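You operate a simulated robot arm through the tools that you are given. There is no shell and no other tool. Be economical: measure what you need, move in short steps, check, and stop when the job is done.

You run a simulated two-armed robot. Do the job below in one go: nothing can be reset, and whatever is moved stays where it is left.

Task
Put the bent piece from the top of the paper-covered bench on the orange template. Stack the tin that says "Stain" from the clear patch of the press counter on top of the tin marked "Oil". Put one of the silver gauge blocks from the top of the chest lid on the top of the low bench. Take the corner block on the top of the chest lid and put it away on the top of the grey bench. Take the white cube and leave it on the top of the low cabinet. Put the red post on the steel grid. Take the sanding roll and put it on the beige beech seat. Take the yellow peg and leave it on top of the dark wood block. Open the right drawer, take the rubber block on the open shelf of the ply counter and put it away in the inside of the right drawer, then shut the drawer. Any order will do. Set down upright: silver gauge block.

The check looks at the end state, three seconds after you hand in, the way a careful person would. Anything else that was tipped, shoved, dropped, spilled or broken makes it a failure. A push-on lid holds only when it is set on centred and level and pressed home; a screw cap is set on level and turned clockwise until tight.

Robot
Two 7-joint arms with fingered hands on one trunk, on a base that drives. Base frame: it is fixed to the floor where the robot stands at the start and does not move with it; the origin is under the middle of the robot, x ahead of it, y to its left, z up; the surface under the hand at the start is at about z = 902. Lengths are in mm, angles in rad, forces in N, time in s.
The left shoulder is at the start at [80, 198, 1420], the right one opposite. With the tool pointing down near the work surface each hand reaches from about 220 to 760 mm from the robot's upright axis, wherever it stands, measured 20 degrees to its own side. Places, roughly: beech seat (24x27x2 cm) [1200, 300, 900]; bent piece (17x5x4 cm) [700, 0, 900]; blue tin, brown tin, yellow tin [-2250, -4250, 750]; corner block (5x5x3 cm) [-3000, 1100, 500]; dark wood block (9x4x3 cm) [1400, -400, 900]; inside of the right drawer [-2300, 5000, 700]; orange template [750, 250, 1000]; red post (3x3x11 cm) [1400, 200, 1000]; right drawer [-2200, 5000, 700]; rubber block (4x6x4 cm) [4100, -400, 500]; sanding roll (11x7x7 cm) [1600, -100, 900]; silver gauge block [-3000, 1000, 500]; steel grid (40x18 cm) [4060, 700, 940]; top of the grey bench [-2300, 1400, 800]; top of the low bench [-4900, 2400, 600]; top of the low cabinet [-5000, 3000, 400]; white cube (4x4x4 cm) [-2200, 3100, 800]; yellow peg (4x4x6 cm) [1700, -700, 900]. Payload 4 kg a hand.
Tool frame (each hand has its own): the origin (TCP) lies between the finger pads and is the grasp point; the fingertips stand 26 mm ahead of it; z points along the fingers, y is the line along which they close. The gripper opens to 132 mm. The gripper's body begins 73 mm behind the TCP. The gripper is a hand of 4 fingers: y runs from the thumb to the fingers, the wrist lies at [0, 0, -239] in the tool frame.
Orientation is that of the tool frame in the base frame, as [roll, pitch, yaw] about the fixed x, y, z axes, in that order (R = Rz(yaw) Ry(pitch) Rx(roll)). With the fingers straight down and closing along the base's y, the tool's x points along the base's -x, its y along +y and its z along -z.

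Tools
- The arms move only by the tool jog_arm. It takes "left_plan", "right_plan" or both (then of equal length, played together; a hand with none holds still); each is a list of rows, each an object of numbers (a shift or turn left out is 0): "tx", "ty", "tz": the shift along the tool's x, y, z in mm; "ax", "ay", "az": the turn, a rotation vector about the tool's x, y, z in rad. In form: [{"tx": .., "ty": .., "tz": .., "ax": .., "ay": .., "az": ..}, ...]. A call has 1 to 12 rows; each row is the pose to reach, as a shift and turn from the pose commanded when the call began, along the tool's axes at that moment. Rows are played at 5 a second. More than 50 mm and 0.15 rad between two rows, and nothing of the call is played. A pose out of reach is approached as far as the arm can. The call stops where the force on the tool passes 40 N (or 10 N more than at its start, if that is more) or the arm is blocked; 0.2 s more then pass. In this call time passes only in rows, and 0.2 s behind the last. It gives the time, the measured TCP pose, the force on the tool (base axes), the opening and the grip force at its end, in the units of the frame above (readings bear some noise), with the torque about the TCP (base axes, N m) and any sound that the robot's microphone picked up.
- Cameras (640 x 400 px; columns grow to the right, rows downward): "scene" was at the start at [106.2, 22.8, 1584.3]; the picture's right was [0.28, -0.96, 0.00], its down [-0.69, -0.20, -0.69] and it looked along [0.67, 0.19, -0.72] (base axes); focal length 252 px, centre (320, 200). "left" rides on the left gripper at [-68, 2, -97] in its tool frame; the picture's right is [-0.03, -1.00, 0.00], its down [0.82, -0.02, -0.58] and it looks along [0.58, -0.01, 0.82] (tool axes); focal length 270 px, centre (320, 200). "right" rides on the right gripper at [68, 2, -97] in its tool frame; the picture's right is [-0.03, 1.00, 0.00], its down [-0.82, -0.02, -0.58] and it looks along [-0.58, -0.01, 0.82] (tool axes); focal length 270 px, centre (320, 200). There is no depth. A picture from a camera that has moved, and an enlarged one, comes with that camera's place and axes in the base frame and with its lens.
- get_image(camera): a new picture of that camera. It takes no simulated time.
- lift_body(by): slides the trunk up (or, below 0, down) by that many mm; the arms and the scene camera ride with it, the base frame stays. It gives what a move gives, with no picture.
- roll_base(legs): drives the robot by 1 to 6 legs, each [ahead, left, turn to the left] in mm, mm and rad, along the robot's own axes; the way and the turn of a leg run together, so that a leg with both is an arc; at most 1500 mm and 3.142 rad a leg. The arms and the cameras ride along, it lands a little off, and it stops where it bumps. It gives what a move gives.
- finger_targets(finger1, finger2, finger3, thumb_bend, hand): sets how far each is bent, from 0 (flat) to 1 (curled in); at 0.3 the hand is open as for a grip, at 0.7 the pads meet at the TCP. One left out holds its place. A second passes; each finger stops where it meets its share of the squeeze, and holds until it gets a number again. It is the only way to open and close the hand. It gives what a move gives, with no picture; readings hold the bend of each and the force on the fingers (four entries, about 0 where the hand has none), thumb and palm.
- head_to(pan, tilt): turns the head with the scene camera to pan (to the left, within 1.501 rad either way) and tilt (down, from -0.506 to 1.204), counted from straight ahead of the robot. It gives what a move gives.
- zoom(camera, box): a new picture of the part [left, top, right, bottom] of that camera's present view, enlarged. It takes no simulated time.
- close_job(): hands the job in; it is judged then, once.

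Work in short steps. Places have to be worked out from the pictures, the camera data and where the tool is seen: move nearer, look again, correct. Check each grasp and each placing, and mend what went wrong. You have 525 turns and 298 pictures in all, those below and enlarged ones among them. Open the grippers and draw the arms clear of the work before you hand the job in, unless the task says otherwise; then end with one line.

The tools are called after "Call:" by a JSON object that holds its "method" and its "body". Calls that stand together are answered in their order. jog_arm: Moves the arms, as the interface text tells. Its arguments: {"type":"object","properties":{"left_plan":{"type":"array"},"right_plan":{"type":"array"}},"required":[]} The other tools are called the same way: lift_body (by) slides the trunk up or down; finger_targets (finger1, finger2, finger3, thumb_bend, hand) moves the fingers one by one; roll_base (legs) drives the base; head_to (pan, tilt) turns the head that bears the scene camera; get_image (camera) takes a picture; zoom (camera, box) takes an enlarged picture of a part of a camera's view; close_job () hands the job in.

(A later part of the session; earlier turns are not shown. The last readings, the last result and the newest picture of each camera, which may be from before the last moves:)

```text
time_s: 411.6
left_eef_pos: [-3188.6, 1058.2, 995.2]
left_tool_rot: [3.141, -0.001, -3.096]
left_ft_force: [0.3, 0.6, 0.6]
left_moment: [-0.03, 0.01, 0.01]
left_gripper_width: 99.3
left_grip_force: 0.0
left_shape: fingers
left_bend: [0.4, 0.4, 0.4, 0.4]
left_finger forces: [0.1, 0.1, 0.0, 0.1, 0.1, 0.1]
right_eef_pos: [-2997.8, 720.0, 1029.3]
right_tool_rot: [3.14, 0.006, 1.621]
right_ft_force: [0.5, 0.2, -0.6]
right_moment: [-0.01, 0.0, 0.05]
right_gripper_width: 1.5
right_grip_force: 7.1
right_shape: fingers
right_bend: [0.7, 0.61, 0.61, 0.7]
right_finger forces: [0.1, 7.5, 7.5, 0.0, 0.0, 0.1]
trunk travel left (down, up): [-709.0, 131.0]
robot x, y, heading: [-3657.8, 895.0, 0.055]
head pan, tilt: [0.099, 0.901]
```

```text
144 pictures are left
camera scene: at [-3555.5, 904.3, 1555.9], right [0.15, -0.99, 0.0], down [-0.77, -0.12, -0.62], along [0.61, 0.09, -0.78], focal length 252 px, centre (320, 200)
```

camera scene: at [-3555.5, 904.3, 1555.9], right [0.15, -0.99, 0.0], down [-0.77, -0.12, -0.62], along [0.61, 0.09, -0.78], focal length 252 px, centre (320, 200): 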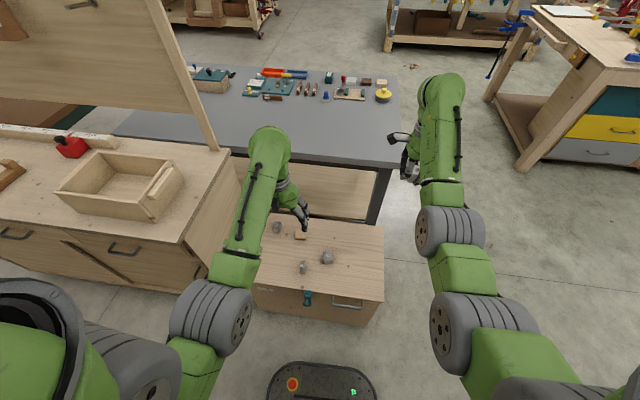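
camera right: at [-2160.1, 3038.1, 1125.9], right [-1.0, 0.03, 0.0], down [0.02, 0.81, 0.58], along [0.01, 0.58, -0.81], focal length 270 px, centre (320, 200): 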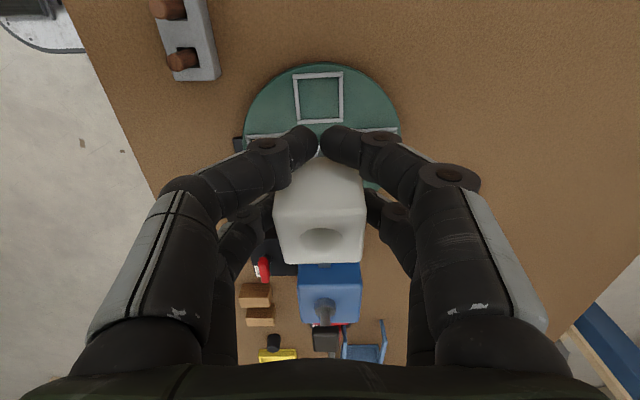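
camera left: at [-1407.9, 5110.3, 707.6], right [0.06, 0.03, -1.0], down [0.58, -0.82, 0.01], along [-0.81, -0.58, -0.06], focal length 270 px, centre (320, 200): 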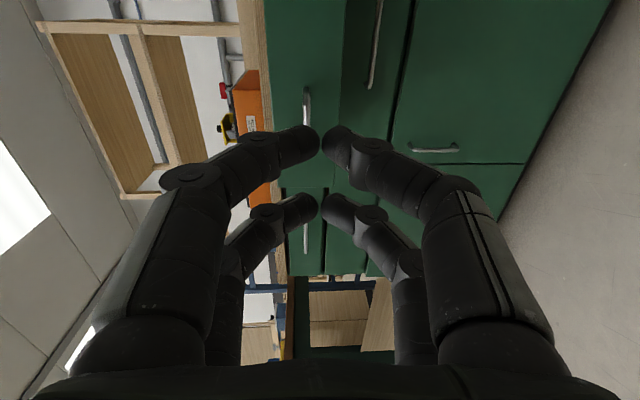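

Corner block: rotated ~8°, pinch centre (−2990,1086), top z≈538, lid≈508. I lower the trunk 300 and move the left hand over.

Call:
{"method": "lift_body", "body": {"by": -300}}

Call:
{"method": "jog_arm", "body": {"left_plan": [{"tx": -45, "ty": 4, "az": -0.03}, {"tx": -90, "ty": 8, "az": -0.06}, {"tx": -135, "ty": 12, "az": -0.085}, {"tx": -179, "ty": 17, "az": -0.085}]}}

Call:
{"method": "get_image", "body": {"camera": "left"}}

Call:
{"method": "get_image", "body": {"camera": "scene"}}

```text
time_s: 414.6
left_eef_pos: [-3188.1, 1057.4, 693.9]
left_tool_rot: [3.138, -0.002, -3.095]
left_ft_force: [-0.2, -0.3, 0.3]
left_moment: [0.02, -0.02, 0.02]
left_gripper_width: 99.1
left_grip_force: 0.0
left_shape: fingers
left_bend: [0.4, 0.4, 0.4, 0.4]
left_finger forces: [0.0, 0.1, 0.1, 0.1, 0.0, 0.1]
right_eef_pos: [-2998.2, 721.1, 730.4]
right_tool_rot: [3.138, 0.006, 1.621]
right_ft_force: [0.3, -0.3, 0.2]
right_moment: [0.03, 0.01, -0.03]
right_gripper_width: 1.6
right_grip_force: 7.5
right_shape: fingers
right_bend: [0.7, 0.61, 0.61, 0.7]
right_finger forces: [0.0, 7.6, 7.6, 0.1, 0.1, 0.0]
trunk travel left (down, up): [-409.0, 431.0]
robot x, y, heading: [-3660.5, 894.7, 0.051]
head pan, tilt: [0.099, 0.901]
```

```text
time_s: 415.6
left_eef_pos: [-3011.4, 1082.6, 695.0]
left_tool_rot: [3.141, -0.003, -3.009]
left_ft_force: [0.0, -0.2, -0.6]
left_moment: [0.0, 0.01, -0.01]
left_gripper_width: 99.5
left_grip_force: 0.1
left_shape: fingers
left_bend: [0.4, 0.4, 0.4, 0.4]
left_finger forces: [0.0, 0.1, 0.0, 0.0, 0.0, 0.1]
right_eef_pos: [-2995.4, 720.5, 728.1]
right_tool_rot: [-3.141, 0.008, 1.623]
right_ft_force: [-0.3, -0.2, -0.9]
right_moment: [-0.01, 0.04, -0.04]
right_gripper_width: 1.3
right_grip_force: 7.2
right_shape: fingers
right_bend: [0.7, 0.61, 0.61, 0.7]
right_finger forces: [0.0, 7.5, 7.5, 0.0, 0.0, 0.2]
trunk travel left (down, up): [-409.0, 431.0]
robot x, y, heading: [-3658.4, 891.3, 0.057]
head pan, tilt: [0.099, 0.901]
```

```text
143 pictures are left
camera left: at [-2941.8, 1091.6, 791.3], right [0.16, -0.99, 0.0], down [-0.8, -0.13, 0.58], along [-0.57, -0.09, -0.81], focal length 270 px, centre (320, 200)
```

left: 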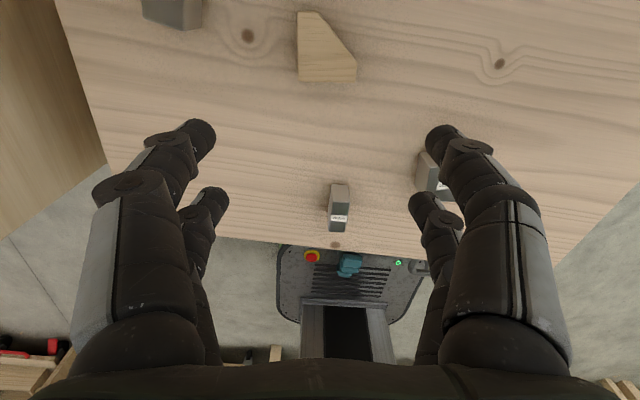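

```text
142 pictures are left
camera scene: at [-3554.0, 904.5, 1255.7], right [0.15, -0.99, 0.0], down [-0.78, -0.12, -0.62], along [0.61, 0.09, -0.78], focal length 252 px, centre (320, 200)
```

scene: 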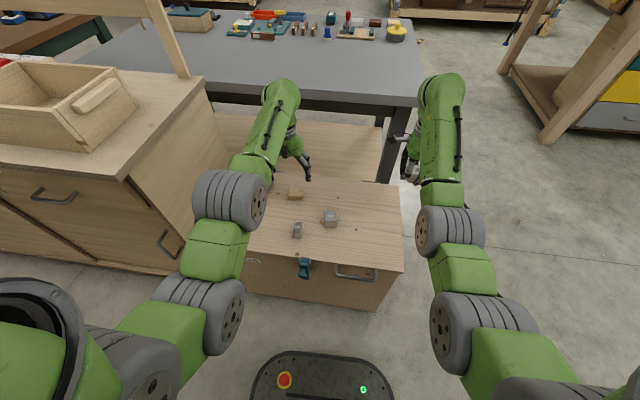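

Refined pinch centre (−2988,1077). I correct and lower to TCP z≈560.

Call:
{"method": "jog_arm", "body": {"left_plan": [{"tx": -2, "ty": -9, "tz": 45}, {"tx": -2, "ty": -9, "tz": 90}, {"tx": -2, "ty": -9, "tz": 133}]}}

Call:
{"method": "get_image", "body": {"camera": "left"}}

```text
time_s: 416.4
left_eef_pos: [-3007.4, 1073.0, 560.7]
left_tool_rot: [-3.141, -0.001, -3.009]
left_ft_force: [-0.1, 0.0, -0.3]
left_moment: [0.01, 0.0, -0.01]
left_gripper_width: 99.5
left_grip_force: 0.3
left_shape: fingers
left_bend: [0.4, 0.4, 0.4, 0.4]
left_finger forces: [0.0, 0.1, 0.0, 0.0, 0.0, 0.0]
right_eef_pos: [-2996.6, 720.4, 729.3]
right_tool_rot: [3.14, 0.006, 1.621]
right_ft_force: [-0.3, -0.5, -0.2]
right_moment: [-0.04, -0.01, 0.0]
right_gripper_width: 1.2
right_grip_force: 7.3
right_shape: fingers
right_bend: [0.7, 0.61, 0.61, 0.7]
right_finger forces: [0.0, 7.5, 7.5, 0.0, 0.0, 0.1]
trunk travel left (down, up): [-409.0, 431.0]
robot x, y, heading: [-3657.1, 891.9, 0.05]
head pan, tilt: [0.099, 0.901]
```

```text
141 pictures are left
camera left: at [-2939.3, 1082.0, 657.8], right [0.16, -0.99, 0.0], down [-0.81, -0.13, 0.58], along [-0.57, -0.09, -0.82], focal length 270 px, centre (320, 200)
```

left: 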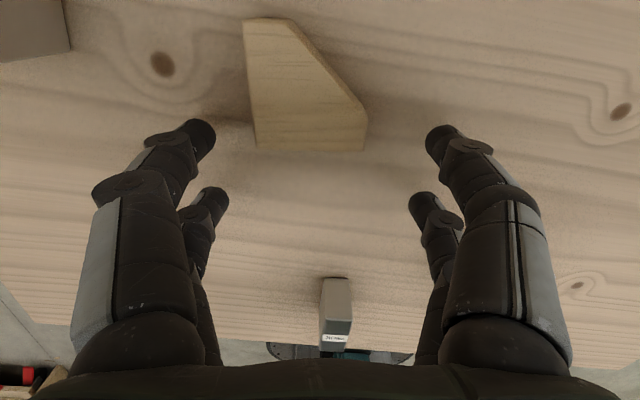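

I zoom to check the block between the fingers.

Call:
{"method": "zoom", "body": {"camera": "left", "box": [220, 0, 400, 170]}}

```text
2.35 times, centred on (310, 85) of left
camera zoom: at [-2939.3, 1082.0, 657.8], right [0.16, -0.99, 0.0], down [-0.81, -0.13, 0.58], along [-0.57, -0.09, -0.82], focal length 636 px, centre (344, 471)
```

zoom: 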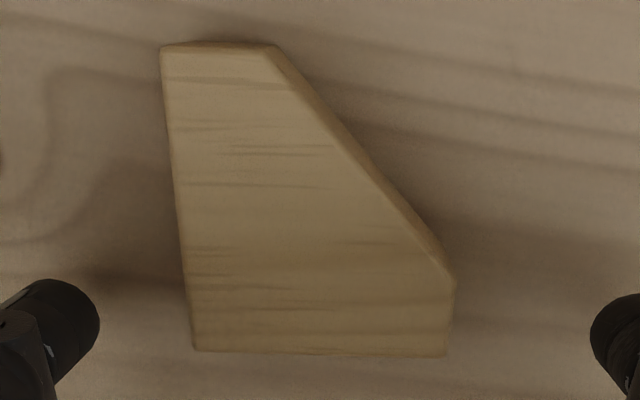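

Aligned. I lower 20 mm and close gently.

Call:
{"method": "jog_arm", "body": {"left_plan": [{"ty": 3, "tz": 7}, {"ty": 3, "tz": 14}, {"ty": 3, "tz": 20}]}}

Call:
{"method": "finger_targets", "body": {"hand": "left", "finger1": 0.7, "finger2": 0.7, "finger3": 0.7, "thumb_bend": 0.7}}

Call:
{"method": "get_image", "body": {"camera": "left"}}

```text
time_s: 417.2
left_eef_pos: [-3008.4, 1075.5, 550.0]
left_tool_rot: [3.141, 0.013, -3.01]
left_ft_force: [-6.5, 0.9, 35.1]
left_moment: [-0.54, 0.76, -0.16]
left_gripper_width: 100.4
left_grip_force: 18.0
left_shape: fingers
left_bend: [0.4, 0.41, 0.42, 0.4]
left_finger forces: [1.3, 11.8, 19.2, 0.0, 2.6, 0.1]
right_eef_pos: [-3001.9, 721.0, 733.9]
right_tool_rot: [3.135, 0.006, 1.624]
right_ft_force: [-0.1, -0.3, 0.6]
right_moment: [0.0, 0.0, 0.03]
right_gripper_width: 1.3
right_grip_force: 7.9
right_shape: fingers
right_bend: [0.7, 0.61, 0.61, 0.7]
right_finger forces: [0.0, 7.5, 7.6, 0.0, 0.0, 0.0]
trunk travel left (down, up): [-409.0, 431.0]
robot x, y, heading: [-3657.1, 887.7, 0.044]
head pan, tilt: [0.099, 0.901]
```

```text
time_s: 418.2
left_eef_pos: [-3008.0, 1073.6, 550.7]
left_tool_rot: [-3.14, 0.014, -3.007]
left_ft_force: [6.7, -7.3, 37.2]
left_moment: [-0.38, -0.81, -0.17]
left_gripper_width: 46.0
left_grip_force: 26.3
left_shape: fingers
left_bend: [0.65, 0.7, 0.7, 0.66]
left_finger forces: [19.8, 0.1, 0.0, 0.0, 33.4, 0.1]
right_eef_pos: [-3001.3, 718.7, 731.6]
right_tool_rot: [3.136, 0.006, 1.622]
right_ft_force: [0.0, 0.2, -1.1]
right_moment: [0.01, 0.0, 0.02]
right_gripper_width: 1.4
right_grip_force: 7.6
right_shape: fingers
right_bend: [0.7, 0.61, 0.61, 0.7]
right_finger forces: [0.1, 7.4, 7.5, 0.0, 0.0, 0.1]
trunk travel left (down, up): [-409.0, 431.0]
robot x, y, heading: [-3658.1, 892.9, 0.055]
head pan, tilt: [0.099, 0.901]
```

```text
139 pictures are left
camera left: at [-2939.9, 1084.0, 647.8], right [0.16, -0.99, 0.0], down [-0.81, -0.13, 0.57], along [-0.56, -0.09, -0.82], focal length 270 px, centre (320, 200)
```

left: 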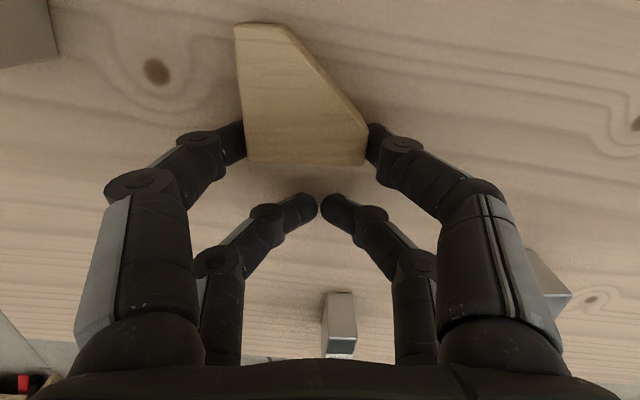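

Fingertips touch the lid (z≈524); the block is pinched. I ease up and check.

Call:
{"method": "jog_arm", "body": {"left_plan": [{"tz": -8}, {"tz": -16}, {"tz": -30}]}}

Call:
{"method": "get_image", "body": {"camera": "left"}}

```text
time_s: 419.0
left_eef_pos: [-3011.3, 1076.6, 570.1]
left_tool_rot: [3.138, -0.005, -3.009]
left_ft_force: [-0.5, 0.7, 0.9]
left_moment: [-0.01, 0.03, -0.03]
left_gripper_width: 45.7
left_grip_force: 9.4
left_shape: fingers
left_bend: [0.59, 0.7, 0.7, 0.65]
left_finger forces: [9.8, 0.0, 0.1, 0.0, 9.7, 0.0]
right_eef_pos: [-2998.0, 720.4, 730.0]
right_tool_rot: [3.137, 0.008, 1.623]
right_ft_force: [-0.3, -0.2, -0.2]
right_moment: [-0.01, 0.0, 0.01]
right_gripper_width: 1.1
right_grip_force: 7.7
right_shape: fingers
right_bend: [0.7, 0.61, 0.61, 0.7]
right_finger forces: [0.1, 7.5, 7.6, 0.0, 0.1, 0.1]
trunk travel left (down, up): [-409.0, 431.0]
robot x, y, heading: [-3658.9, 892.6, 0.046]
head pan, tilt: [0.099, 0.901]
```

```text
138 pictures are left
camera left: at [-2940.2, 1086.9, 666.8], right [0.16, -0.99, 0.0], down [-0.8, -0.13, 0.58], along [-0.58, -0.09, -0.81], focal length 270 px, centre (320, 200)
```

left: 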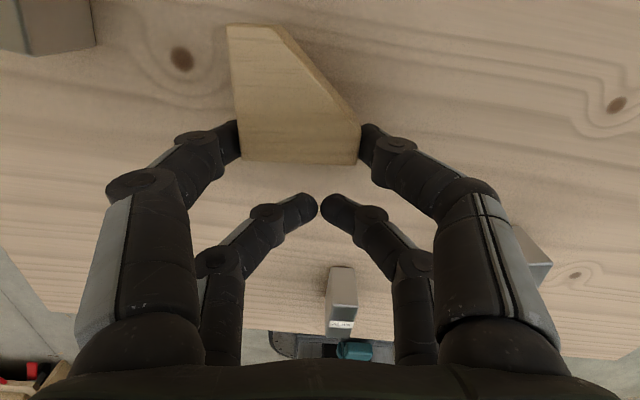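

Corner block held. I raise the trunk and drive round to the −y end of the grey bench.

Call:
{"method": "lift_body", "body": {"by": 400}}

Call:
{"method": "roll_base", "body": {"legs": [[0, -740, 0], [0, 0, 1.52], [0, -640, 0], [0, -640, 0]]}}

Call:
{"method": "head_to", "body": {"pan": 0.1, "tilt": 0.8}}

Call:
{"method": "get_image", "body": {"camera": "scene"}}

```text
time_s: 422.9
left_eef_pos: [-3006.3, 1075.4, 972.7]
left_tool_rot: [3.14, -0.001, -3.008]
left_ft_force: [0.2, 0.6, -0.1]
left_moment: [-0.01, 0.02, 0.0]
left_gripper_width: 45.6
left_grip_force: 10.3
left_shape: fingers
left_bend: [0.59, 0.7, 0.7, 0.65]
left_finger forces: [9.8, 0.1, 0.0, 0.0, 9.7, 0.1]
right_eef_pos: [-2997.0, 719.3, 1127.8]
right_tool_rot: [3.141, 0.008, 1.622]
right_ft_force: [0.0, -0.8, -0.1]
right_moment: [0.02, -0.03, 0.03]
right_gripper_width: 1.0
right_grip_force: 7.2
right_shape: fingers
right_bend: [0.7, 0.61, 0.61, 0.7]
right_finger forces: [0.0, 7.6, 7.5, 0.1, 0.0, 0.0]
trunk travel left (down, up): [-809.0, 31.0]
robot x, y, heading: [-3656.4, 886.0, 0.051]
head pan, tilt: [0.099, 0.901]
```

```text
time_s: 437.1
left_eef_pos: [-2533.2, 837.6, 972.5]
left_tool_rot: [3.142, -0.003, -1.437]
left_ft_force: [0.4, 0.3, 0.7]
left_moment: [0.03, -0.01, -0.01]
left_gripper_width: 45.2
left_grip_force: 10.2
left_shape: fingers
left_bend: [0.59, 0.7, 0.7, 0.65]
left_finger forces: [9.6, 0.0, 0.1, 0.0, 9.7, 0.1]
right_eef_pos: [-2176.3, 848.9, 1130.5]
right_tool_rot: [3.141, 0.009, -3.089]
right_ft_force: [-0.8, -0.4, -0.1]
right_moment: [0.02, -0.01, 0.0]
right_gripper_width: 1.5
right_grip_force: 7.2
right_shape: fingers
right_bend: [0.7, 0.62, 0.61, 0.7]
right_finger forces: [0.0, 6.9, 7.0, 0.0, 0.0, 0.1]
trunk travel left (down, up): [-809.0, 31.0]
robot x, y, heading: [-2347.4, 186.0, 1.624]
head pan, tilt: [0.099, 0.901]
```

```text
time_s: 437.8
left_eef_pos: [-2530.9, 838.5, 971.5]
left_tool_rot: [3.141, -0.001, -1.436]
left_ft_force: [0.6, -0.5, 0.9]
left_moment: [0.0, -0.01, -0.01]
left_gripper_width: 45.5
left_grip_force: 9.7
left_shape: fingers
left_bend: [0.59, 0.7, 0.7, 0.65]
left_finger forces: [9.7, 0.1, 0.1, 0.0, 9.7, 0.0]
right_eef_pos: [-2174.6, 848.8, 1129.8]
right_tool_rot: [3.138, 0.007, -3.09]
right_ft_force: [0.0, 0.6, 0.2]
right_moment: [0.02, 0.0, 0.04]
right_gripper_width: 1.5
right_grip_force: 6.7
right_shape: fingers
right_bend: [0.7, 0.62, 0.61, 0.7]
right_finger forces: [0.1, 6.9, 7.0, 0.0, 0.0, 0.1]
trunk travel left (down, up): [-809.0, 31.0]
robot x, y, heading: [-2346.9, 188.4, 1.622]
head pan, tilt: [0.099, 0.799]
```

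```text
137 pictures are left
camera scene: at [-2361.0, 296.9, 1663.8], right [0.99, 0.15, 0.0], down [0.11, -0.71, -0.7], along [-0.1, 0.69, -0.72], focal length 252 px, centre (320, 200)
```

scene: 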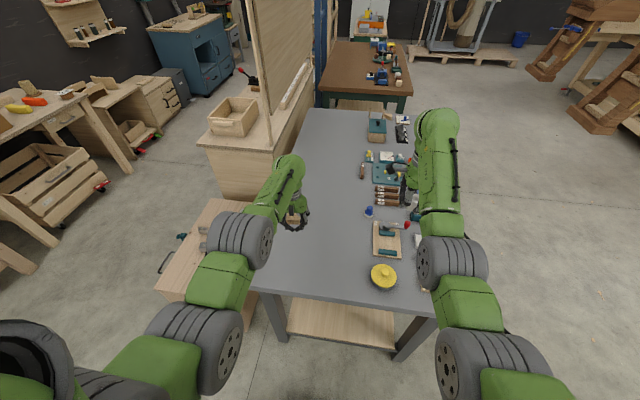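

The left hand is over the free left part of the grey bench. I check below it.

Call:
{"method": "get_image", "body": {"camera": "left"}}

```text
136 pictures are left
camera left: at [-2541.1, 904.5, 1068.7], right [0.99, 0.16, 0.0], down [0.13, -0.81, 0.58], along [0.09, -0.57, -0.82], focal length 270 px, centre (320, 200)
```

left: 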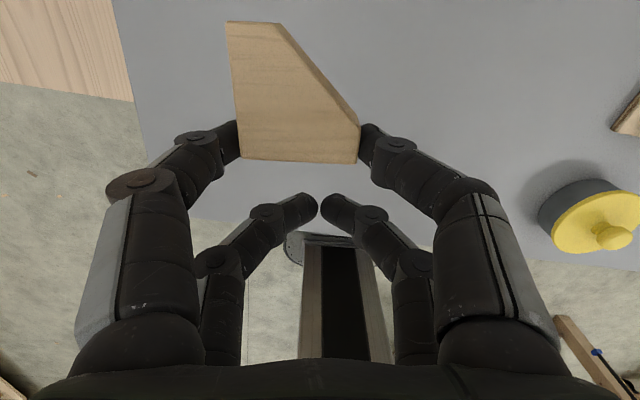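

Free surface below. I lower the left hand 95 mm, then in small steps.

Call:
{"method": "jog_arm", "body": {"left_plan": [{"tz": 35}, {"tz": 70}, {"tz": 95}]}}

Call:
{"method": "jog_arm", "body": {"left_plan": [{"tz": 4}, {"tz": 8}, {"tz": 12}, {"tz": 16}]}}

Call:
{"method": "get_image", "body": {"camera": "left"}}

```text
time_s: 438.6
left_eef_pos: [-2532.8, 836.9, 877.9]
left_tool_rot: [3.14, -0.001, -1.438]
left_ft_force: [0.2, 1.1, 0.6]
left_moment: [-0.02, -0.04, 0.03]
left_gripper_width: 45.3
left_grip_force: 9.6
left_shape: fingers
left_bend: [0.59, 0.7, 0.7, 0.65]
left_finger forces: [9.6, 0.0, 0.0, 0.0, 9.7, 0.0]
left hand out of reach, approached as far as the arm can: row 3
right_eef_pos: [-2174.3, 849.3, 1129.0]
right_tool_rot: [3.14, 0.008, -3.091]
right_ft_force: [0.0, -0.1, -0.4]
right_moment: [-0.01, -0.02, 0.0]
right_gripper_width: 1.3
right_grip_force: 6.9
right_shape: fingers
right_bend: [0.7, 0.62, 0.61, 0.7]
right_finger forces: [0.0, 7.0, 7.0, 0.0, 0.0, 0.0]
trunk travel left (down, up): [-809.0, 31.0]
robot x, y, heading: [-2344.9, 184.9, 1.622]
head pan, tilt: [0.099, 0.799]
```

```text
time_s: 439.6
left_eef_pos: [-2532.1, 830.4, 864.1]
left_tool_rot: [3.141, -0.002, -1.439]
left_ft_force: [-0.2, 0.4, 0.1]
left_moment: [-0.01, 0.0, 0.0]
left_gripper_width: 45.3
left_grip_force: 9.8
left_shape: fingers
left_bend: [0.59, 0.7, 0.7, 0.65]
left_finger forces: [9.7, 0.1, 0.1, 0.1, 9.7, 0.0]
left hand out of reach, approached as far as the arm can: row 3, 4
right_eef_pos: [-2175.3, 848.4, 1129.5]
right_tool_rot: [3.14, 0.008, -3.09]
right_ft_force: [-1.1, -0.8, -0.7]
right_moment: [-0.03, 0.02, 0.0]
right_gripper_width: 1.6
right_grip_force: 7.1
right_shape: fingers
right_bend: [0.7, 0.62, 0.61, 0.7]
right_finger forces: [0.0, 7.0, 7.1, 0.1, 0.1, 0.1]
trunk travel left (down, up): [-809.0, 31.0]
robot x, y, heading: [-2347.5, 188.3, 1.624]
head pan, tilt: [0.099, 0.799]
```

```text
135 pictures are left
camera left: at [-2541.5, 897.3, 961.3], right [0.99, 0.16, 0.0], down [0.13, -0.81, 0.58], along [0.09, -0.57, -0.82], focal length 270 px, centre (320, 200)
```

left: 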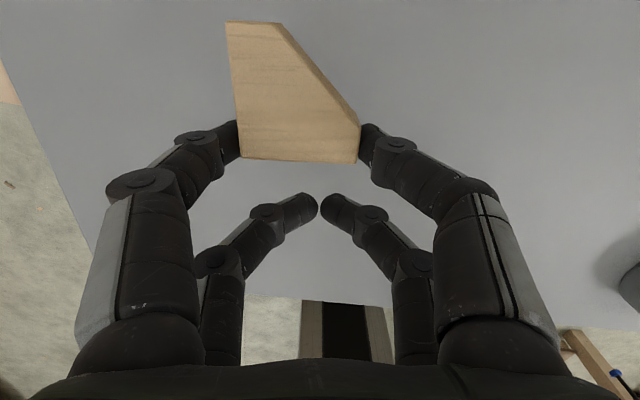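

Arm at its lower limit; I use the trunk for the rest.

Call:
{"method": "lift_body", "body": {"by": -15}}

Call:
{"method": "lift_body", "body": {"by": -8}}

```text
time_s: 440.2
left_eef_pos: [-2531.9, 832.0, 849.0]
left_tool_rot: [3.141, -0.003, -1.438]
left_ft_force: [0.2, 0.3, -0.7]
left_moment: [-0.01, -0.01, 0.0]
left_gripper_width: 45.2
left_grip_force: 9.5
left_shape: fingers
left_bend: [0.59, 0.7, 0.7, 0.65]
left_finger forces: [9.7, 0.0, 0.0, 0.1, 9.7, 0.1]
right_eef_pos: [-2174.0, 849.3, 1113.9]
right_tool_rot: [3.139, 0.007, -3.09]
right_ft_force: [0.1, 0.0, -0.2]
right_moment: [-0.01, -0.03, 0.01]
right_gripper_width: 1.6
right_grip_force: 7.2
right_shape: fingers
right_bend: [0.7, 0.62, 0.61, 0.7]
right_finger forces: [0.0, 7.0, 7.0, 0.0, 0.1, 0.0]
trunk travel left (down, up): [-794.0, 46.0]
robot x, y, heading: [-2344.6, 185.7, 1.627]
head pan, tilt: [0.099, 0.799]
```

```text
time_s: 440.8
left_eef_pos: [-2531.5, 831.1, 842.0]
left_tool_rot: [3.139, -0.001, -1.439]
left_ft_force: [0.8, 0.3, 0.3]
left_moment: [-0.02, -0.01, 0.0]
left_gripper_width: 45.3
left_grip_force: 9.0
left_shape: fingers
left_bend: [0.59, 0.7, 0.7, 0.65]
left_finger forces: [9.8, 0.1, 0.1, 0.1, 9.7, 0.0]
right_eef_pos: [-2175.1, 848.9, 1107.1]
right_tool_rot: [3.14, 0.007, -3.089]
right_ft_force: [0.2, 0.6, -0.3]
right_moment: [0.01, 0.04, -0.01]
right_gripper_width: 1.5
right_grip_force: 6.9
right_shape: fingers
right_bend: [0.7, 0.62, 0.61, 0.7]
right_finger forces: [0.0, 6.8, 7.0, 0.1, 0.0, 0.1]
trunk travel left (down, up): [-786.0, 54.0]
robot x, y, heading: [-2347.0, 189.1, 1.625]
head pan, tilt: [0.099, 0.799]
```

Call:
{"method": "lift_body", "body": {"by": -5}}

Call:
{"method": "lift_body", "body": {"by": -5}}

Call:
{"method": "get_image", "body": {"camera": "left"}}

```text
time_s: 441.3
left_eef_pos: [-2531.6, 831.3, 835.2]
left_tool_rot: [3.139, -0.001, -1.438]
left_ft_force: [0.3, 1.0, -0.7]
left_moment: [-0.03, -0.03, 0.02]
left_gripper_width: 45.5
left_grip_force: 9.9
left_shape: fingers
left_bend: [0.59, 0.7, 0.7, 0.65]
left_finger forces: [9.7, 0.0, 0.0, 0.0, 9.7, 0.1]
right_eef_pos: [-2175.7, 848.1, 1100.2]
right_tool_rot: [3.141, 0.007, -3.09]
right_ft_force: [0.0, 0.8, -0.4]
right_moment: [0.02, 0.04, 0.03]
right_gripper_width: 1.3
right_grip_force: 7.0
right_shape: fingers
right_bend: [0.7, 0.62, 0.61, 0.7]
right_finger forces: [0.0, 7.0, 7.1, 0.0, 0.0, 0.1]
trunk travel left (down, up): [-781.0, 59.0]
robot x, y, heading: [-2342.9, 186.3, 1.623]
head pan, tilt: [0.099, 0.799]
```

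```text
time_s: 441.8
left_eef_pos: [-2532.2, 830.5, 831.2]
left_tool_rot: [3.14, -0.001, -1.438]
left_ft_force: [0.1, 0.1, -0.2]
left_moment: [0.03, 0.06, 0.05]
left_gripper_width: 45.1
left_grip_force: 10.3
left_shape: fingers
left_bend: [0.59, 0.7, 0.7, 0.65]
left_finger forces: [10.4, 0.1, 0.2, 0.0, 9.6, 0.0]
right_eef_pos: [-2175.2, 849.0, 1096.3]
right_tool_rot: [3.139, 0.006, -3.089]
right_ft_force: [0.6, -0.1, 0.3]
right_moment: [0.03, 0.02, 0.03]
right_gripper_width: 1.1
right_grip_force: 6.8
right_shape: fingers
right_bend: [0.7, 0.62, 0.61, 0.7]
right_finger forces: [0.1, 6.9, 7.0, 0.0, 0.0, 0.0]
trunk travel left (down, up): [-776.0, 64.0]
robot x, y, heading: [-2343.3, 182.1, 1.621]
head pan, tilt: [0.099, 0.799]
```

```text
134 pictures are left
camera left: at [-2541.3, 897.6, 928.2], right [0.99, 0.16, 0.0], down [0.13, -0.81, 0.58], along [0.09, -0.57, -0.82], focal length 270 px, centre (320, 200)
```

left: 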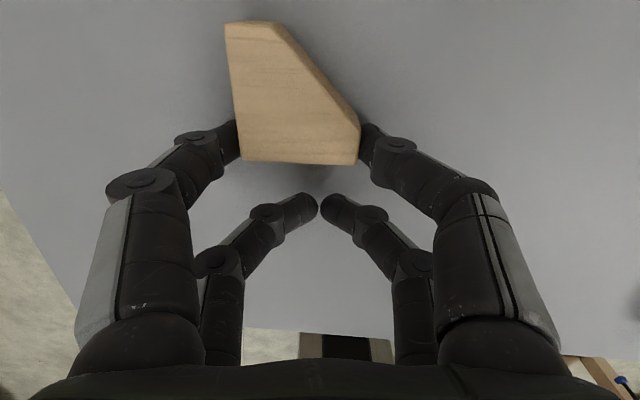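

Just touching. Two millimetres more, then release.

Call:
{"method": "lift_body", "body": {"by": -3}}

Call:
{"method": "finger_targets", "body": {"hand": "left", "finger1": 0.45, "finger2": 0.45, "finger3": 0.45, "thumb_bend": 0.45}}

Call:
{"method": "get_image", "body": {"camera": "left"}}

```text
time_s: 442.4
left_eef_pos: [-2532.5, 831.2, 831.4]
left_tool_rot: [3.14, 0.003, -1.439]
left_ft_force: [-0.2, -0.9, 11.5]
left_moment: [0.12, 0.52, 0.07]
left_gripper_width: 45.8
left_grip_force: 15.3
left_shape: fingers
left_bend: [0.61, 0.7, 0.7, 0.65]
left_finger forces: [20.8, 0.0, 0.1, 0.0, 9.4, 0.0]
right_eef_pos: [-2174.4, 847.4, 1095.6]
right_tool_rot: [3.137, 0.007, -3.09]
right_ft_force: [-0.3, -0.2, -0.3]
right_moment: [0.02, 0.02, 0.0]
right_gripper_width: 1.3
right_grip_force: 7.2
right_shape: fingers
right_bend: [0.7, 0.62, 0.61, 0.7]
right_finger forces: [0.0, 7.0, 7.0, 0.0, 0.0, 0.0]
trunk travel left (down, up): [-773.0, 67.0]
robot x, y, heading: [-2345.5, 184.0, 1.624]
head pan, tilt: [0.099, 0.799]
```

```text
time_s: 443.4
left_eef_pos: [-2532.2, 830.3, 831.9]
left_tool_rot: [-3.141, 0.005, -1.437]
left_ft_force: [-3.7, 2.6, 26.9]
left_moment: [-0.43, -0.74, -0.06]
left_gripper_width: 82.3
left_grip_force: 13.5
left_shape: fingers
left_bend: [0.45, 0.45, 0.53, 0.45]
left_finger forces: [0.3, 3.9, 22.3, 0.0, 0.0, 0.0]
right_eef_pos: [-2174.7, 844.5, 1096.1]
right_tool_rot: [3.137, 0.006, -3.089]
right_ft_force: [-0.1, 0.1, -0.5]
right_moment: [-0.01, 0.0, 0.0]
right_gripper_width: 1.3
right_grip_force: 6.9
right_shape: fingers
right_bend: [0.7, 0.62, 0.61, 0.7]
right_finger forces: [0.0, 7.0, 7.0, 0.1, 0.0, 0.0]
trunk travel left (down, up): [-773.0, 67.0]
robot x, y, heading: [-2342.8, 186.3, 1.621]
head pan, tilt: [0.099, 0.799]
```

```text
133 pictures are left
camera left: at [-2541.4, 896.3, 929.4], right [0.99, 0.16, 0.0], down [0.13, -0.81, 0.57], along [0.09, -0.57, -0.82], focal length 270 px, centre (320, 200)
```

left: 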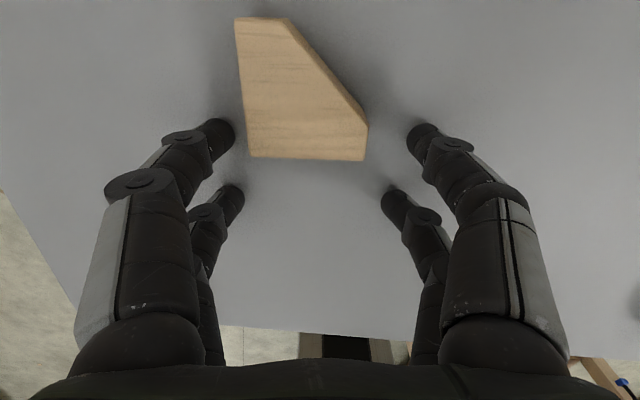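

Released. I raise the trunk and confirm the block lies flat.

Call:
{"method": "lift_body", "body": {"by": 66}}

Call:
{"method": "zoom", "body": {"camera": "left", "box": [200, 0, 440, 150]}}

```text
time_s: 444.4
left_eef_pos: [-2531.9, 831.3, 892.8]
left_tool_rot: [3.141, -0.003, -1.436]
left_ft_force: [-0.2, 0.5, 0.3]
left_moment: [0.0, 0.01, -0.04]
left_gripper_width: 82.7
left_grip_force: 0.2
left_shape: fingers
left_bend: [0.45, 0.45, 0.45, 0.45]
left_finger forces: [0.0, 0.0, 0.0, 0.0, 0.0, 0.1]
right_eef_pos: [-2174.6, 848.9, 1157.8]
right_tool_rot: [3.141, 0.006, -3.089]
right_ft_force: [-0.4, 0.1, 0.1]
right_moment: [-0.04, -0.02, 0.04]
right_gripper_width: 1.6
right_grip_force: 7.2
right_shape: fingers
right_bend: [0.7, 0.62, 0.61, 0.7]
right_finger forces: [0.0, 7.1, 6.9, 0.1, 0.1, 0.0]
trunk travel left (down, up): [-839.0, 1.0]
robot x, y, heading: [-2348.5, 188.5, 1.626]
head pan, tilt: [0.099, 0.799]
```

```text
2.67 times, centred on (320, 75) of left
camera zoom: at [-2541.4, 897.9, 990.1], right [0.99, 0.16, 0.0], down [0.13, -0.8, 0.58], along [0.09, -0.57, -0.81], focal length 721 px, centre (320, 533)
```

zoom: 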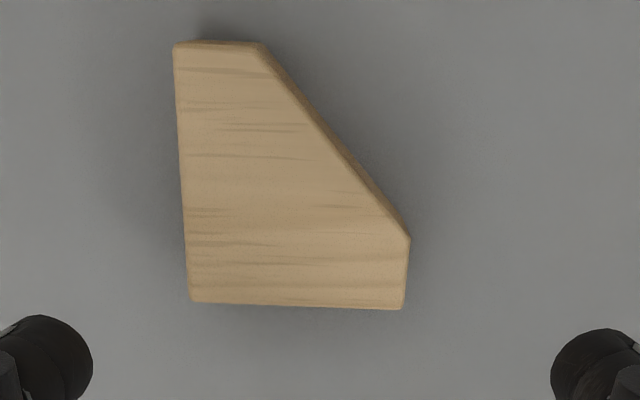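

Corner block done. I raise the left hand and return to the chest's −x side.

Call:
{"method": "jog_arm", "body": {"left_plan": [{"tz": -40}, {"tz": -80}, {"tz": -100}]}}

Call:
{"method": "roll_base", "body": {"legs": [[0, 650, 0], [0, 650, 0], [0, 0, -1.61], [0, 560, 0]]}}

Call:
{"method": "head_to", "body": {"pan": 0.1, "tilt": 0.9}}

Call:
{"method": "get_image", "body": {"camera": "scene"}}

```text
time_s: 445.2
left_eef_pos: [-2532.8, 853.0, 987.5]
left_tool_rot: [3.14, -0.004, -1.438]
left_ft_force: [1.1, -0.2, -0.5]
left_moment: [-0.01, -0.02, 0.02]
left_gripper_width: 82.2
left_grip_force: 0.1
left_shape: fingers
left_bend: [0.45, 0.45, 0.45, 0.45]
left_finger forces: [0.1, 0.1, 0.0, 0.0, 0.0, 0.0]
left hand out of reach, approached as far as the arm can: row 2, 3
right_eef_pos: [-2174.6, 848.8, 1159.0]
right_tool_rot: [3.141, 0.005, -3.091]
right_ft_force: [-0.8, -0.4, -0.4]
right_moment: [0.02, -0.02, 0.01]
right_gripper_width: 1.5
right_grip_force: 7.1
right_shape: fingers
right_bend: [0.7, 0.62, 0.61, 0.7]
right_finger forces: [0.0, 7.0, 7.0, 0.1, 0.0, 0.0]
trunk travel left (down, up): [-839.0, 1.0]
robot x, y, heading: [-2343.3, 181.0, 1.622]
head pan, tilt: [0.099, 0.799]
```

```text
time_s: 458.6
left_eef_pos: [-3036.2, 875.7, 988.7]
left_tool_rot: [3.138, -0.003, -2.976]
left_ft_force: [1.0, 0.0, -0.4]
left_moment: [0.01, 0.02, 0.02]
left_gripper_width: 82.6
left_grip_force: 0.1
left_shape: fingers
left_bend: [0.45, 0.45, 0.45, 0.45]
left_finger forces: [0.0, 0.0, 0.1, 0.0, 0.1, 0.0]
right_eef_pos: [-3029.0, 518.9, 1159.0]
right_tool_rot: [3.14, 0.004, 1.654]
right_ft_force: [-0.3, 0.0, -0.2]
right_moment: [0.01, -0.02, 0.0]
right_gripper_width: 1.5
right_grip_force: 6.6
right_shape: fingers
right_bend: [0.7, 0.62, 0.61, 0.7]
right_finger forces: [0.0, 6.8, 6.8, 0.0, 0.0, 0.0]
trunk travel left (down, up): [-839.0, 1.0]
robot x, y, heading: [-3694.8, 664.8, 0.083]
head pan, tilt: [0.099, 0.799]
```

```text
time_s: 459.3
left_eef_pos: [-3037.5, 875.8, 988.2]
left_tool_rot: [3.139, -0.003, -2.975]
left_ft_force: [0.0, 0.3, -0.1]
left_moment: [0.01, -0.02, 0.03]
left_gripper_width: 82.4
left_grip_force: 0.1
left_shape: fingers
left_bend: [0.45, 0.45, 0.45, 0.45]
left_finger forces: [0.0, 0.0, 0.1, 0.1, 0.0, 0.1]
right_eef_pos: [-3029.2, 518.9, 1159.6]
right_tool_rot: [3.141, 0.007, 1.656]
right_ft_force: [-0.3, -0.3, -1.2]
right_moment: [0.01, 0.04, -0.02]
right_gripper_width: 1.6
right_grip_force: 6.7
right_shape: fingers
right_bend: [0.7, 0.62, 0.61, 0.7]
right_finger forces: [0.1, 6.8, 6.8, 0.0, 0.0, 0.0]
trunk travel left (down, up): [-839.0, 1.0]
robot x, y, heading: [-3694.2, 671.1, 0.087]
head pan, tilt: [0.099, 0.901]
```

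```text
131 pictures are left
camera scene: at [-3593.0, 684.5, 1685.9], right [0.18, -0.98, 0.0], down [-0.77, -0.14, -0.62], along [0.61, 0.11, -0.78], focal length 252 px, centre (320, 200)
```

scene: 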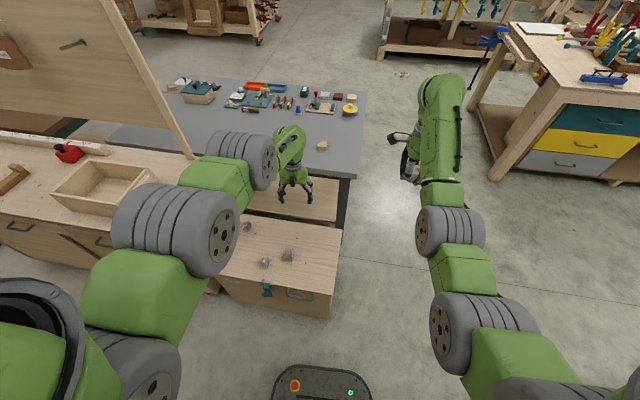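

The 40 mm block is near (−3076,936), turned ~10°, like the hand. I lower the trunk 300 and move the left hand over it.

Call:
{"method": "lift_body", "body": {"by": -300}}

Call:
{"method": "jog_arm", "body": {"left_plan": [{"tx": 24, "ty": 33}, {"tx": 48, "ty": 66}]}}

Call:
{"method": "get_image", "body": {"camera": "left"}}

```text
time_s: 462.3
left_eef_pos: [-3036.3, 876.6, 688.5]
left_tool_rot: [3.139, -0.003, -2.975]
left_ft_force: [-0.9, 0.9, -0.6]
left_moment: [-0.03, 0.05, 0.02]
left_gripper_width: 82.7
left_grip_force: 0.1
left_shape: fingers
left_bend: [0.45, 0.45, 0.45, 0.45]
left_finger forces: [0.1, 0.0, 0.0, 0.0, 0.1, 0.0]
right_eef_pos: [-3029.9, 521.3, 859.4]
right_tool_rot: [3.141, 0.007, 1.655]
right_ft_force: [1.4, 0.8, -0.7]
right_moment: [-0.04, -0.01, 0.0]
right_gripper_width: 1.4
right_grip_force: 6.5
right_shape: fingers
right_bend: [0.7, 0.62, 0.61, 0.7]
right_finger forces: [0.0, 6.9, 6.7, 0.1, 0.0, 0.0]
trunk travel left (down, up): [-539.0, 301.0]
robot x, y, heading: [-3696.0, 668.9, 0.081]
head pan, tilt: [0.099, 0.901]
```

```text
time_s: 462.9
left_eef_pos: [-3046.5, 940.3, 672.0]
left_tool_rot: [-3.141, -0.002, -2.978]
left_ft_force: [-0.3, 0.1, -0.1]
left_moment: [0.01, -0.02, -0.03]
left_gripper_width: 82.7
left_grip_force: 0.1
left_shape: fingers
left_bend: [0.45, 0.45, 0.45, 0.45]
left_finger forces: [0.0, 0.0, 0.0, 0.0, 0.0, 0.1]
left hand out of reach, approached as far as the arm can: row 1, 2
right_eef_pos: [-3029.1, 521.3, 858.6]
right_tool_rot: [3.14, 0.009, 1.654]
right_ft_force: [-0.2, -0.4, -0.4]
right_moment: [0.02, 0.01, 0.0]
right_gripper_width: 1.4
right_grip_force: 6.9
right_shape: fingers
right_bend: [0.7, 0.62, 0.61, 0.7]
right_finger forces: [0.1, 6.8, 6.7, 0.0, 0.0, 0.0]
trunk travel left (down, up): [-539.0, 301.0]
robot x, y, heading: [-3696.2, 670.5, 0.089]
head pan, tilt: [0.099, 0.901]
```

```text
130 pictures are left
camera left: at [-2977.0, 951.7, 768.9], right [0.19, -0.98, 0.0], down [-0.8, -0.15, 0.58], along [-0.57, -0.11, -0.81], focal length 270 px, centre (320, 200)
```

left: 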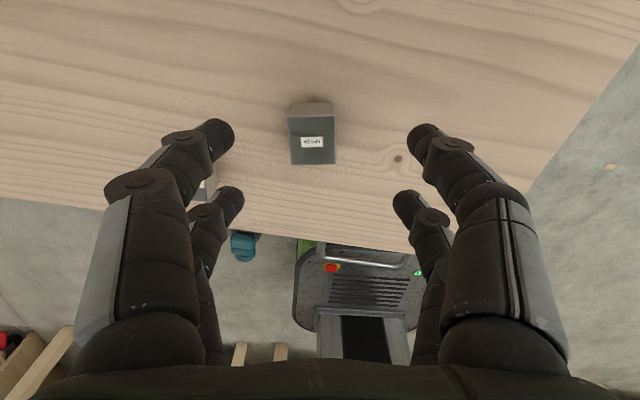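

Aligned. I shift back 40 and lower to TCP z≈597.

Call:
{"method": "jog_arm", "body": {"left_plan": [{"tx": 20, "ty": 2, "tz": 37}, {"tx": 40, "ty": 5, "tz": 75}]}}

Call:
{"method": "get_image", "body": {"camera": "left"}}

```text
time_s: 463.5
left_eef_pos: [-3081.2, 941.6, 593.5]
left_tool_rot: [3.14, -0.003, -2.976]
left_ft_force: [0.1, -1.1, 0.3]
left_moment: [0.0, 0.04, 0.0]
left_gripper_width: 82.6
left_grip_force: 0.0
left_shape: fingers
left_bend: [0.45, 0.45, 0.45, 0.45]
left_finger forces: [0.1, 0.0, 0.0, 0.0, 0.0, 0.0]
right_eef_pos: [-3028.6, 521.7, 858.7]
right_tool_rot: [3.14, 0.007, 1.654]
right_ft_force: [0.1, 0.6, -0.3]
right_moment: [0.04, -0.03, 0.01]
right_gripper_width: 1.4
right_grip_force: 7.4
right_shape: fingers
right_bend: [0.7, 0.62, 0.61, 0.7]
right_finger forces: [0.0, 6.8, 6.8, 0.0, 0.1, 0.1]
trunk travel left (down, up): [-539.0, 301.0]
robot x, y, heading: [-3697.5, 673.2, 0.088]
head pan, tilt: [0.099, 0.901]
```

```text
129 pictures are left
camera left: at [-3012.4, 953.1, 690.3], right [0.19, -0.98, 0.0], down [-0.8, -0.16, 0.58], along [-0.57, -0.11, -0.81], focal length 270 px, centre (320, 200)
```

left: 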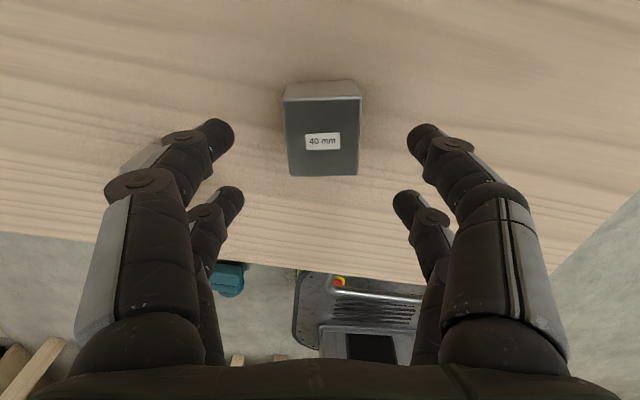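

Centred. Down 41 mm and close.

Call:
{"method": "jog_arm", "body": {"left_plan": [{"tx": 4, "tz": 20}, {"tx": 4, "tz": 34}, {"tx": 4, "tz": 41}]}}

Call:
{"method": "finger_targets", "body": {"hand": "left", "finger1": 0.7, "finger2": 0.7, "finger3": 0.7, "thumb_bend": 0.7}}

Call:
{"method": "get_image", "body": {"camera": "left"}}

```text
time_s: 464.3
left_eef_pos: [-3088.4, 936.7, 555.2]
left_tool_rot: [3.14, -0.004, -2.976]
left_ft_force: [1.0, 0.4, 0.5]
left_moment: [-0.01, -0.02, -0.04]
left_gripper_width: 82.3
left_grip_force: 0.0
left_shape: fingers
left_bend: [0.45, 0.45, 0.45, 0.45]
left_finger forces: [0.1, 0.0, 0.1, 0.1, 0.0, 0.1]
right_eef_pos: [-3028.8, 522.0, 859.5]
right_tool_rot: [3.141, 0.006, 1.654]
right_ft_force: [0.0, 0.3, -0.3]
right_moment: [0.03, -0.02, 0.01]
right_gripper_width: 1.4
right_grip_force: 7.1
right_shape: fingers
right_bend: [0.7, 0.62, 0.61, 0.7]
right_finger forces: [0.1, 6.8, 6.8, 0.0, 0.1, 0.0]
trunk travel left (down, up): [-539.0, 301.0]
robot x, y, heading: [-3698.7, 668.2, 0.081]
head pan, tilt: [0.099, 0.901]
```

```text
time_s: 465.3
left_eef_pos: [-3088.4, 937.8, 553.6]
left_tool_rot: [3.139, -0.005, -2.975]
left_ft_force: [0.8, 1.0, -0.2]
left_moment: [-0.02, 0.03, -0.03]
left_gripper_width: 35.6
left_grip_force: 10.2
left_shape: fingers
left_bend: [0.58, 0.7, 0.7, 0.64]
left_finger forces: [10.2, 0.0, 0.0, 0.0, 10.1, 0.0]
right_eef_pos: [-3028.6, 520.3, 859.5]
right_tool_rot: [3.141, 0.005, 1.654]
right_ft_force: [0.0, 0.3, -0.6]
right_moment: [0.01, -0.03, -0.02]
right_gripper_width: 1.2
right_grip_force: 6.7
right_shape: fingers
right_bend: [0.7, 0.62, 0.61, 0.7]
right_finger forces: [0.0, 6.8, 6.8, 0.0, 0.1, 0.0]
trunk travel left (down, up): [-539.0, 301.0]
robot x, y, heading: [-3698.3, 669.9, 0.084]
head pan, tilt: [0.099, 0.901]
```

```text
128 pictures are left
camera left: at [-3019.8, 949.2, 651.0], right [0.19, -0.98, 0.0], down [-0.8, -0.16, 0.58], along [-0.57, -0.11, -0.81], focal length 270 px, centre (320, 200)
```

left: 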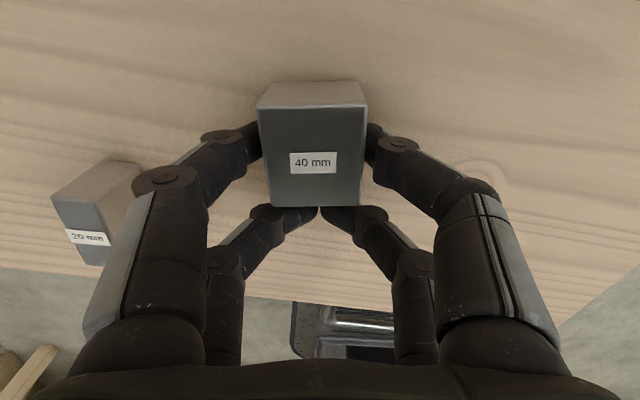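

Gripped at 10 N. I lift slowly.

Call:
{"method": "jog_arm", "body": {"left_plan": [{"tz": -10}, {"tz": -25}, {"tz": -40}]}}

Call:
{"method": "get_image", "body": {"camera": "left"}}

```text
time_s: 466.1
left_eef_pos: [-3083.6, 937.0, 590.3]
left_tool_rot: [3.14, -0.005, -2.976]
left_ft_force: [-0.4, -0.1, -2.0]
left_moment: [-0.01, 0.06, 0.0]
left_gripper_width: 35.8
left_grip_force: 9.9
left_shape: fingers
left_bend: [0.58, 0.7, 0.7, 0.64]
left_finger forces: [10.1, 0.1, 0.0, 0.0, 10.0, 0.1]
left hand out of reach, approached as far as the arm can: row 3
right_eef_pos: [-3030.0, 519.8, 859.8]
right_tool_rot: [3.141, 0.009, 1.654]
right_ft_force: [0.1, 0.0, -0.9]
right_moment: [0.04, 0.0, 0.0]
right_gripper_width: 1.1
right_grip_force: 6.9
right_shape: fingers
right_bend: [0.7, 0.62, 0.61, 0.7]
right_finger forces: [0.0, 6.9, 6.8, 0.0, 0.0, 0.0]
trunk travel left (down, up): [-539.0, 301.0]
robot x, y, heading: [-3697.1, 667.8, 0.085]
head pan, tilt: [0.099, 0.901]
```

```text
127 pictures are left
camera left: at [-3014.0, 949.5, 687.1], right [0.19, -0.98, 0.0], down [-0.8, -0.15, 0.58], along [-0.57, -0.11, -0.81], focal length 270 px, centre (320, 200)
```

left: 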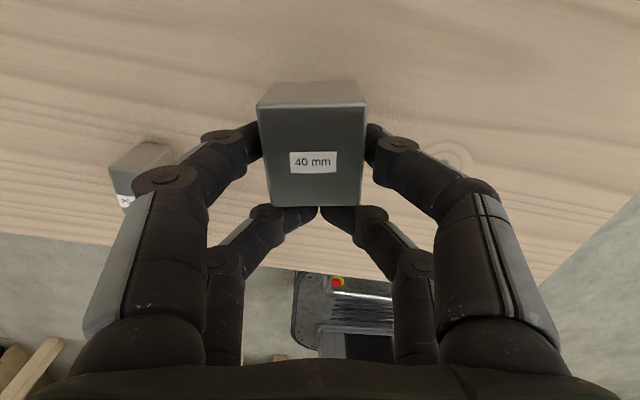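

The gauge block is stable. I raise the trunk, turn left to face +y and look along the aisle.

Call:
{"method": "lift_body", "body": {"by": 300}}

Call:
{"method": "roll_base", "body": {"legs": [[-130, 0, 0], [0, 0, 1.49]]}}

Call:
{"method": "head_to", "body": {"pan": 0.4, "tilt": 0.5}}

Call:
{"method": "get_image", "body": {"camera": "scene"}}

```text
time_s: 469.1
left_eef_pos: [-3083.5, 937.6, 891.8]
left_tool_rot: [3.141, -0.005, -2.975]
left_ft_force: [-0.5, 0.3, -2.0]
left_moment: [-0.06, 0.03, -0.02]
left_gripper_width: 35.7
left_grip_force: 10.1
left_shape: fingers
left_bend: [0.58, 0.7, 0.7, 0.64]
left_finger forces: [10.1, 0.0, 0.0, 0.1, 10.1, 0.0]
right_eef_pos: [-3028.9, 520.1, 1158.8]
right_tool_rot: [3.139, 0.006, 1.654]
right_ft_force: [-0.6, -0.6, -0.8]
right_moment: [-0.01, -0.01, -0.02]
right_gripper_width: 1.2
right_grip_force: 6.7
right_shape: fingers
right_bend: [0.7, 0.62, 0.61, 0.7]
right_finger forces: [0.0, 6.9, 6.7, 0.0, 0.0, 0.0]
trunk travel left (down, up): [-839.0, 1.0]
robot x, y, heading: [-3693.8, 670.4, 0.084]
head pan, tilt: [0.099, 0.901]
```

```text
time_s: 474.0
left_eef_pos: [-4033.4, 1293.4, 890.4]
left_tool_rot: [3.14, -0.005, -1.497]
left_ft_force: [0.0, -1.0, -2.1]
left_moment: [-0.05, 0.02, -0.03]
left_gripper_width: 35.6
left_grip_force: 10.1
left_shape: fingers
left_bend: [0.58, 0.7, 0.7, 0.64]
left_finger forces: [10.2, 0.1, 0.1, 0.0, 10.1, 0.1]
right_eef_pos: [-3613.6, 1310.4, 1158.3]
right_tool_rot: [3.141, 0.008, 3.135]
right_ft_force: [0.4, -0.5, -0.2]
right_moment: [0.02, 0.0, -0.03]
right_gripper_width: 1.4
right_grip_force: 6.9
right_shape: fingers
right_bend: [0.7, 0.62, 0.61, 0.7]
right_finger forces: [0.0, 6.9, 6.9, 0.0, 0.1, 0.0]
trunk travel left (down, up): [-839.0, 1.0]
robot x, y, heading: [-3824.3, 658.7, 1.568]
head pan, tilt: [0.099, 0.901]
```

```text
time_s: 474.8
left_eef_pos: [-4035.2, 1293.5, 889.4]
left_tool_rot: [3.14, -0.004, -1.497]
left_ft_force: [-0.1, -0.2, -0.4]
left_moment: [-0.05, -0.02, -0.01]
left_gripper_width: 35.3
left_grip_force: 10.2
left_shape: fingers
left_bend: [0.58, 0.7, 0.7, 0.64]
left_finger forces: [10.2, 0.0, 0.0, 0.1, 10.1, 0.0]
right_eef_pos: [-3615.2, 1309.0, 1159.8]
right_tool_rot: [3.138, 0.008, 3.134]
right_ft_force: [-0.2, -0.4, 0.9]
right_moment: [0.02, -0.02, -0.03]
right_gripper_width: 1.2
right_grip_force: 6.2
right_shape: fingers
right_bend: [0.7, 0.62, 0.61, 0.7]
right_finger forces: [0.0, 6.9, 7.0, 0.0, 0.0, 0.1]
trunk travel left (down, up): [-839.0, 1.0]
robot x, y, heading: [-3819.8, 657.7, 1.571]
head pan, tilt: [0.4, 0.499]
```

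```text
126 pictures are left
camera scene: at [-3859.7, 773.8, 1719.7], right [0.92, 0.38, 0.0], down [0.18, -0.44, -0.88], along [-0.34, 0.81, -0.48], focal length 252 px, centre (320, 200)
```

scene: 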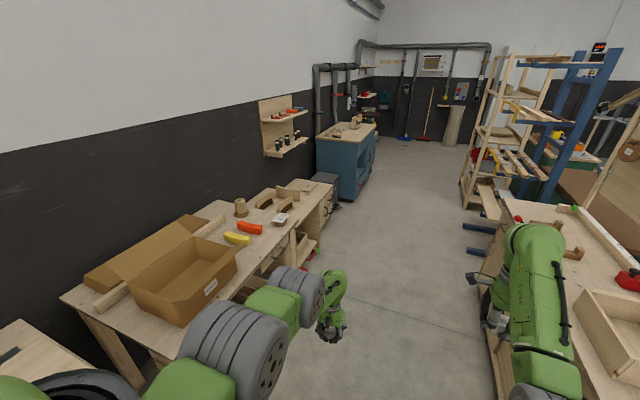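

I zoom on the wall side where the low bench and low cabinet should be.

Call:
{"method": "zoom", "body": {"camera": "scene", "box": [190, 150, 370, 270]}}

```text
3.33 times, centred on (280, 210) of scene
camera zoom: at [-3859.7, 773.8, 1719.7], right [0.92, 0.38, 0.0], down [0.18, -0.44, -0.88], along [-0.34, 0.81, -0.48], focal length 839 px, centre (453, 167)
```

zoom: 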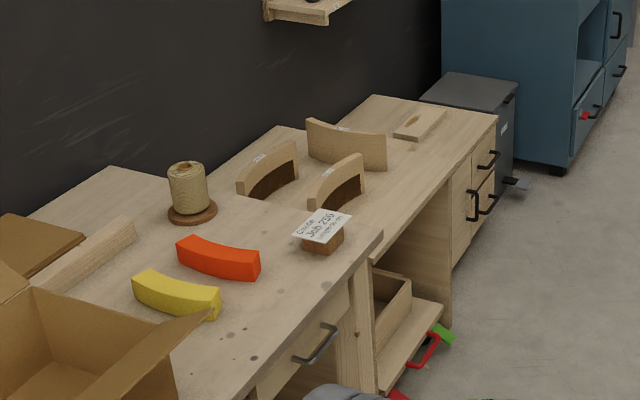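

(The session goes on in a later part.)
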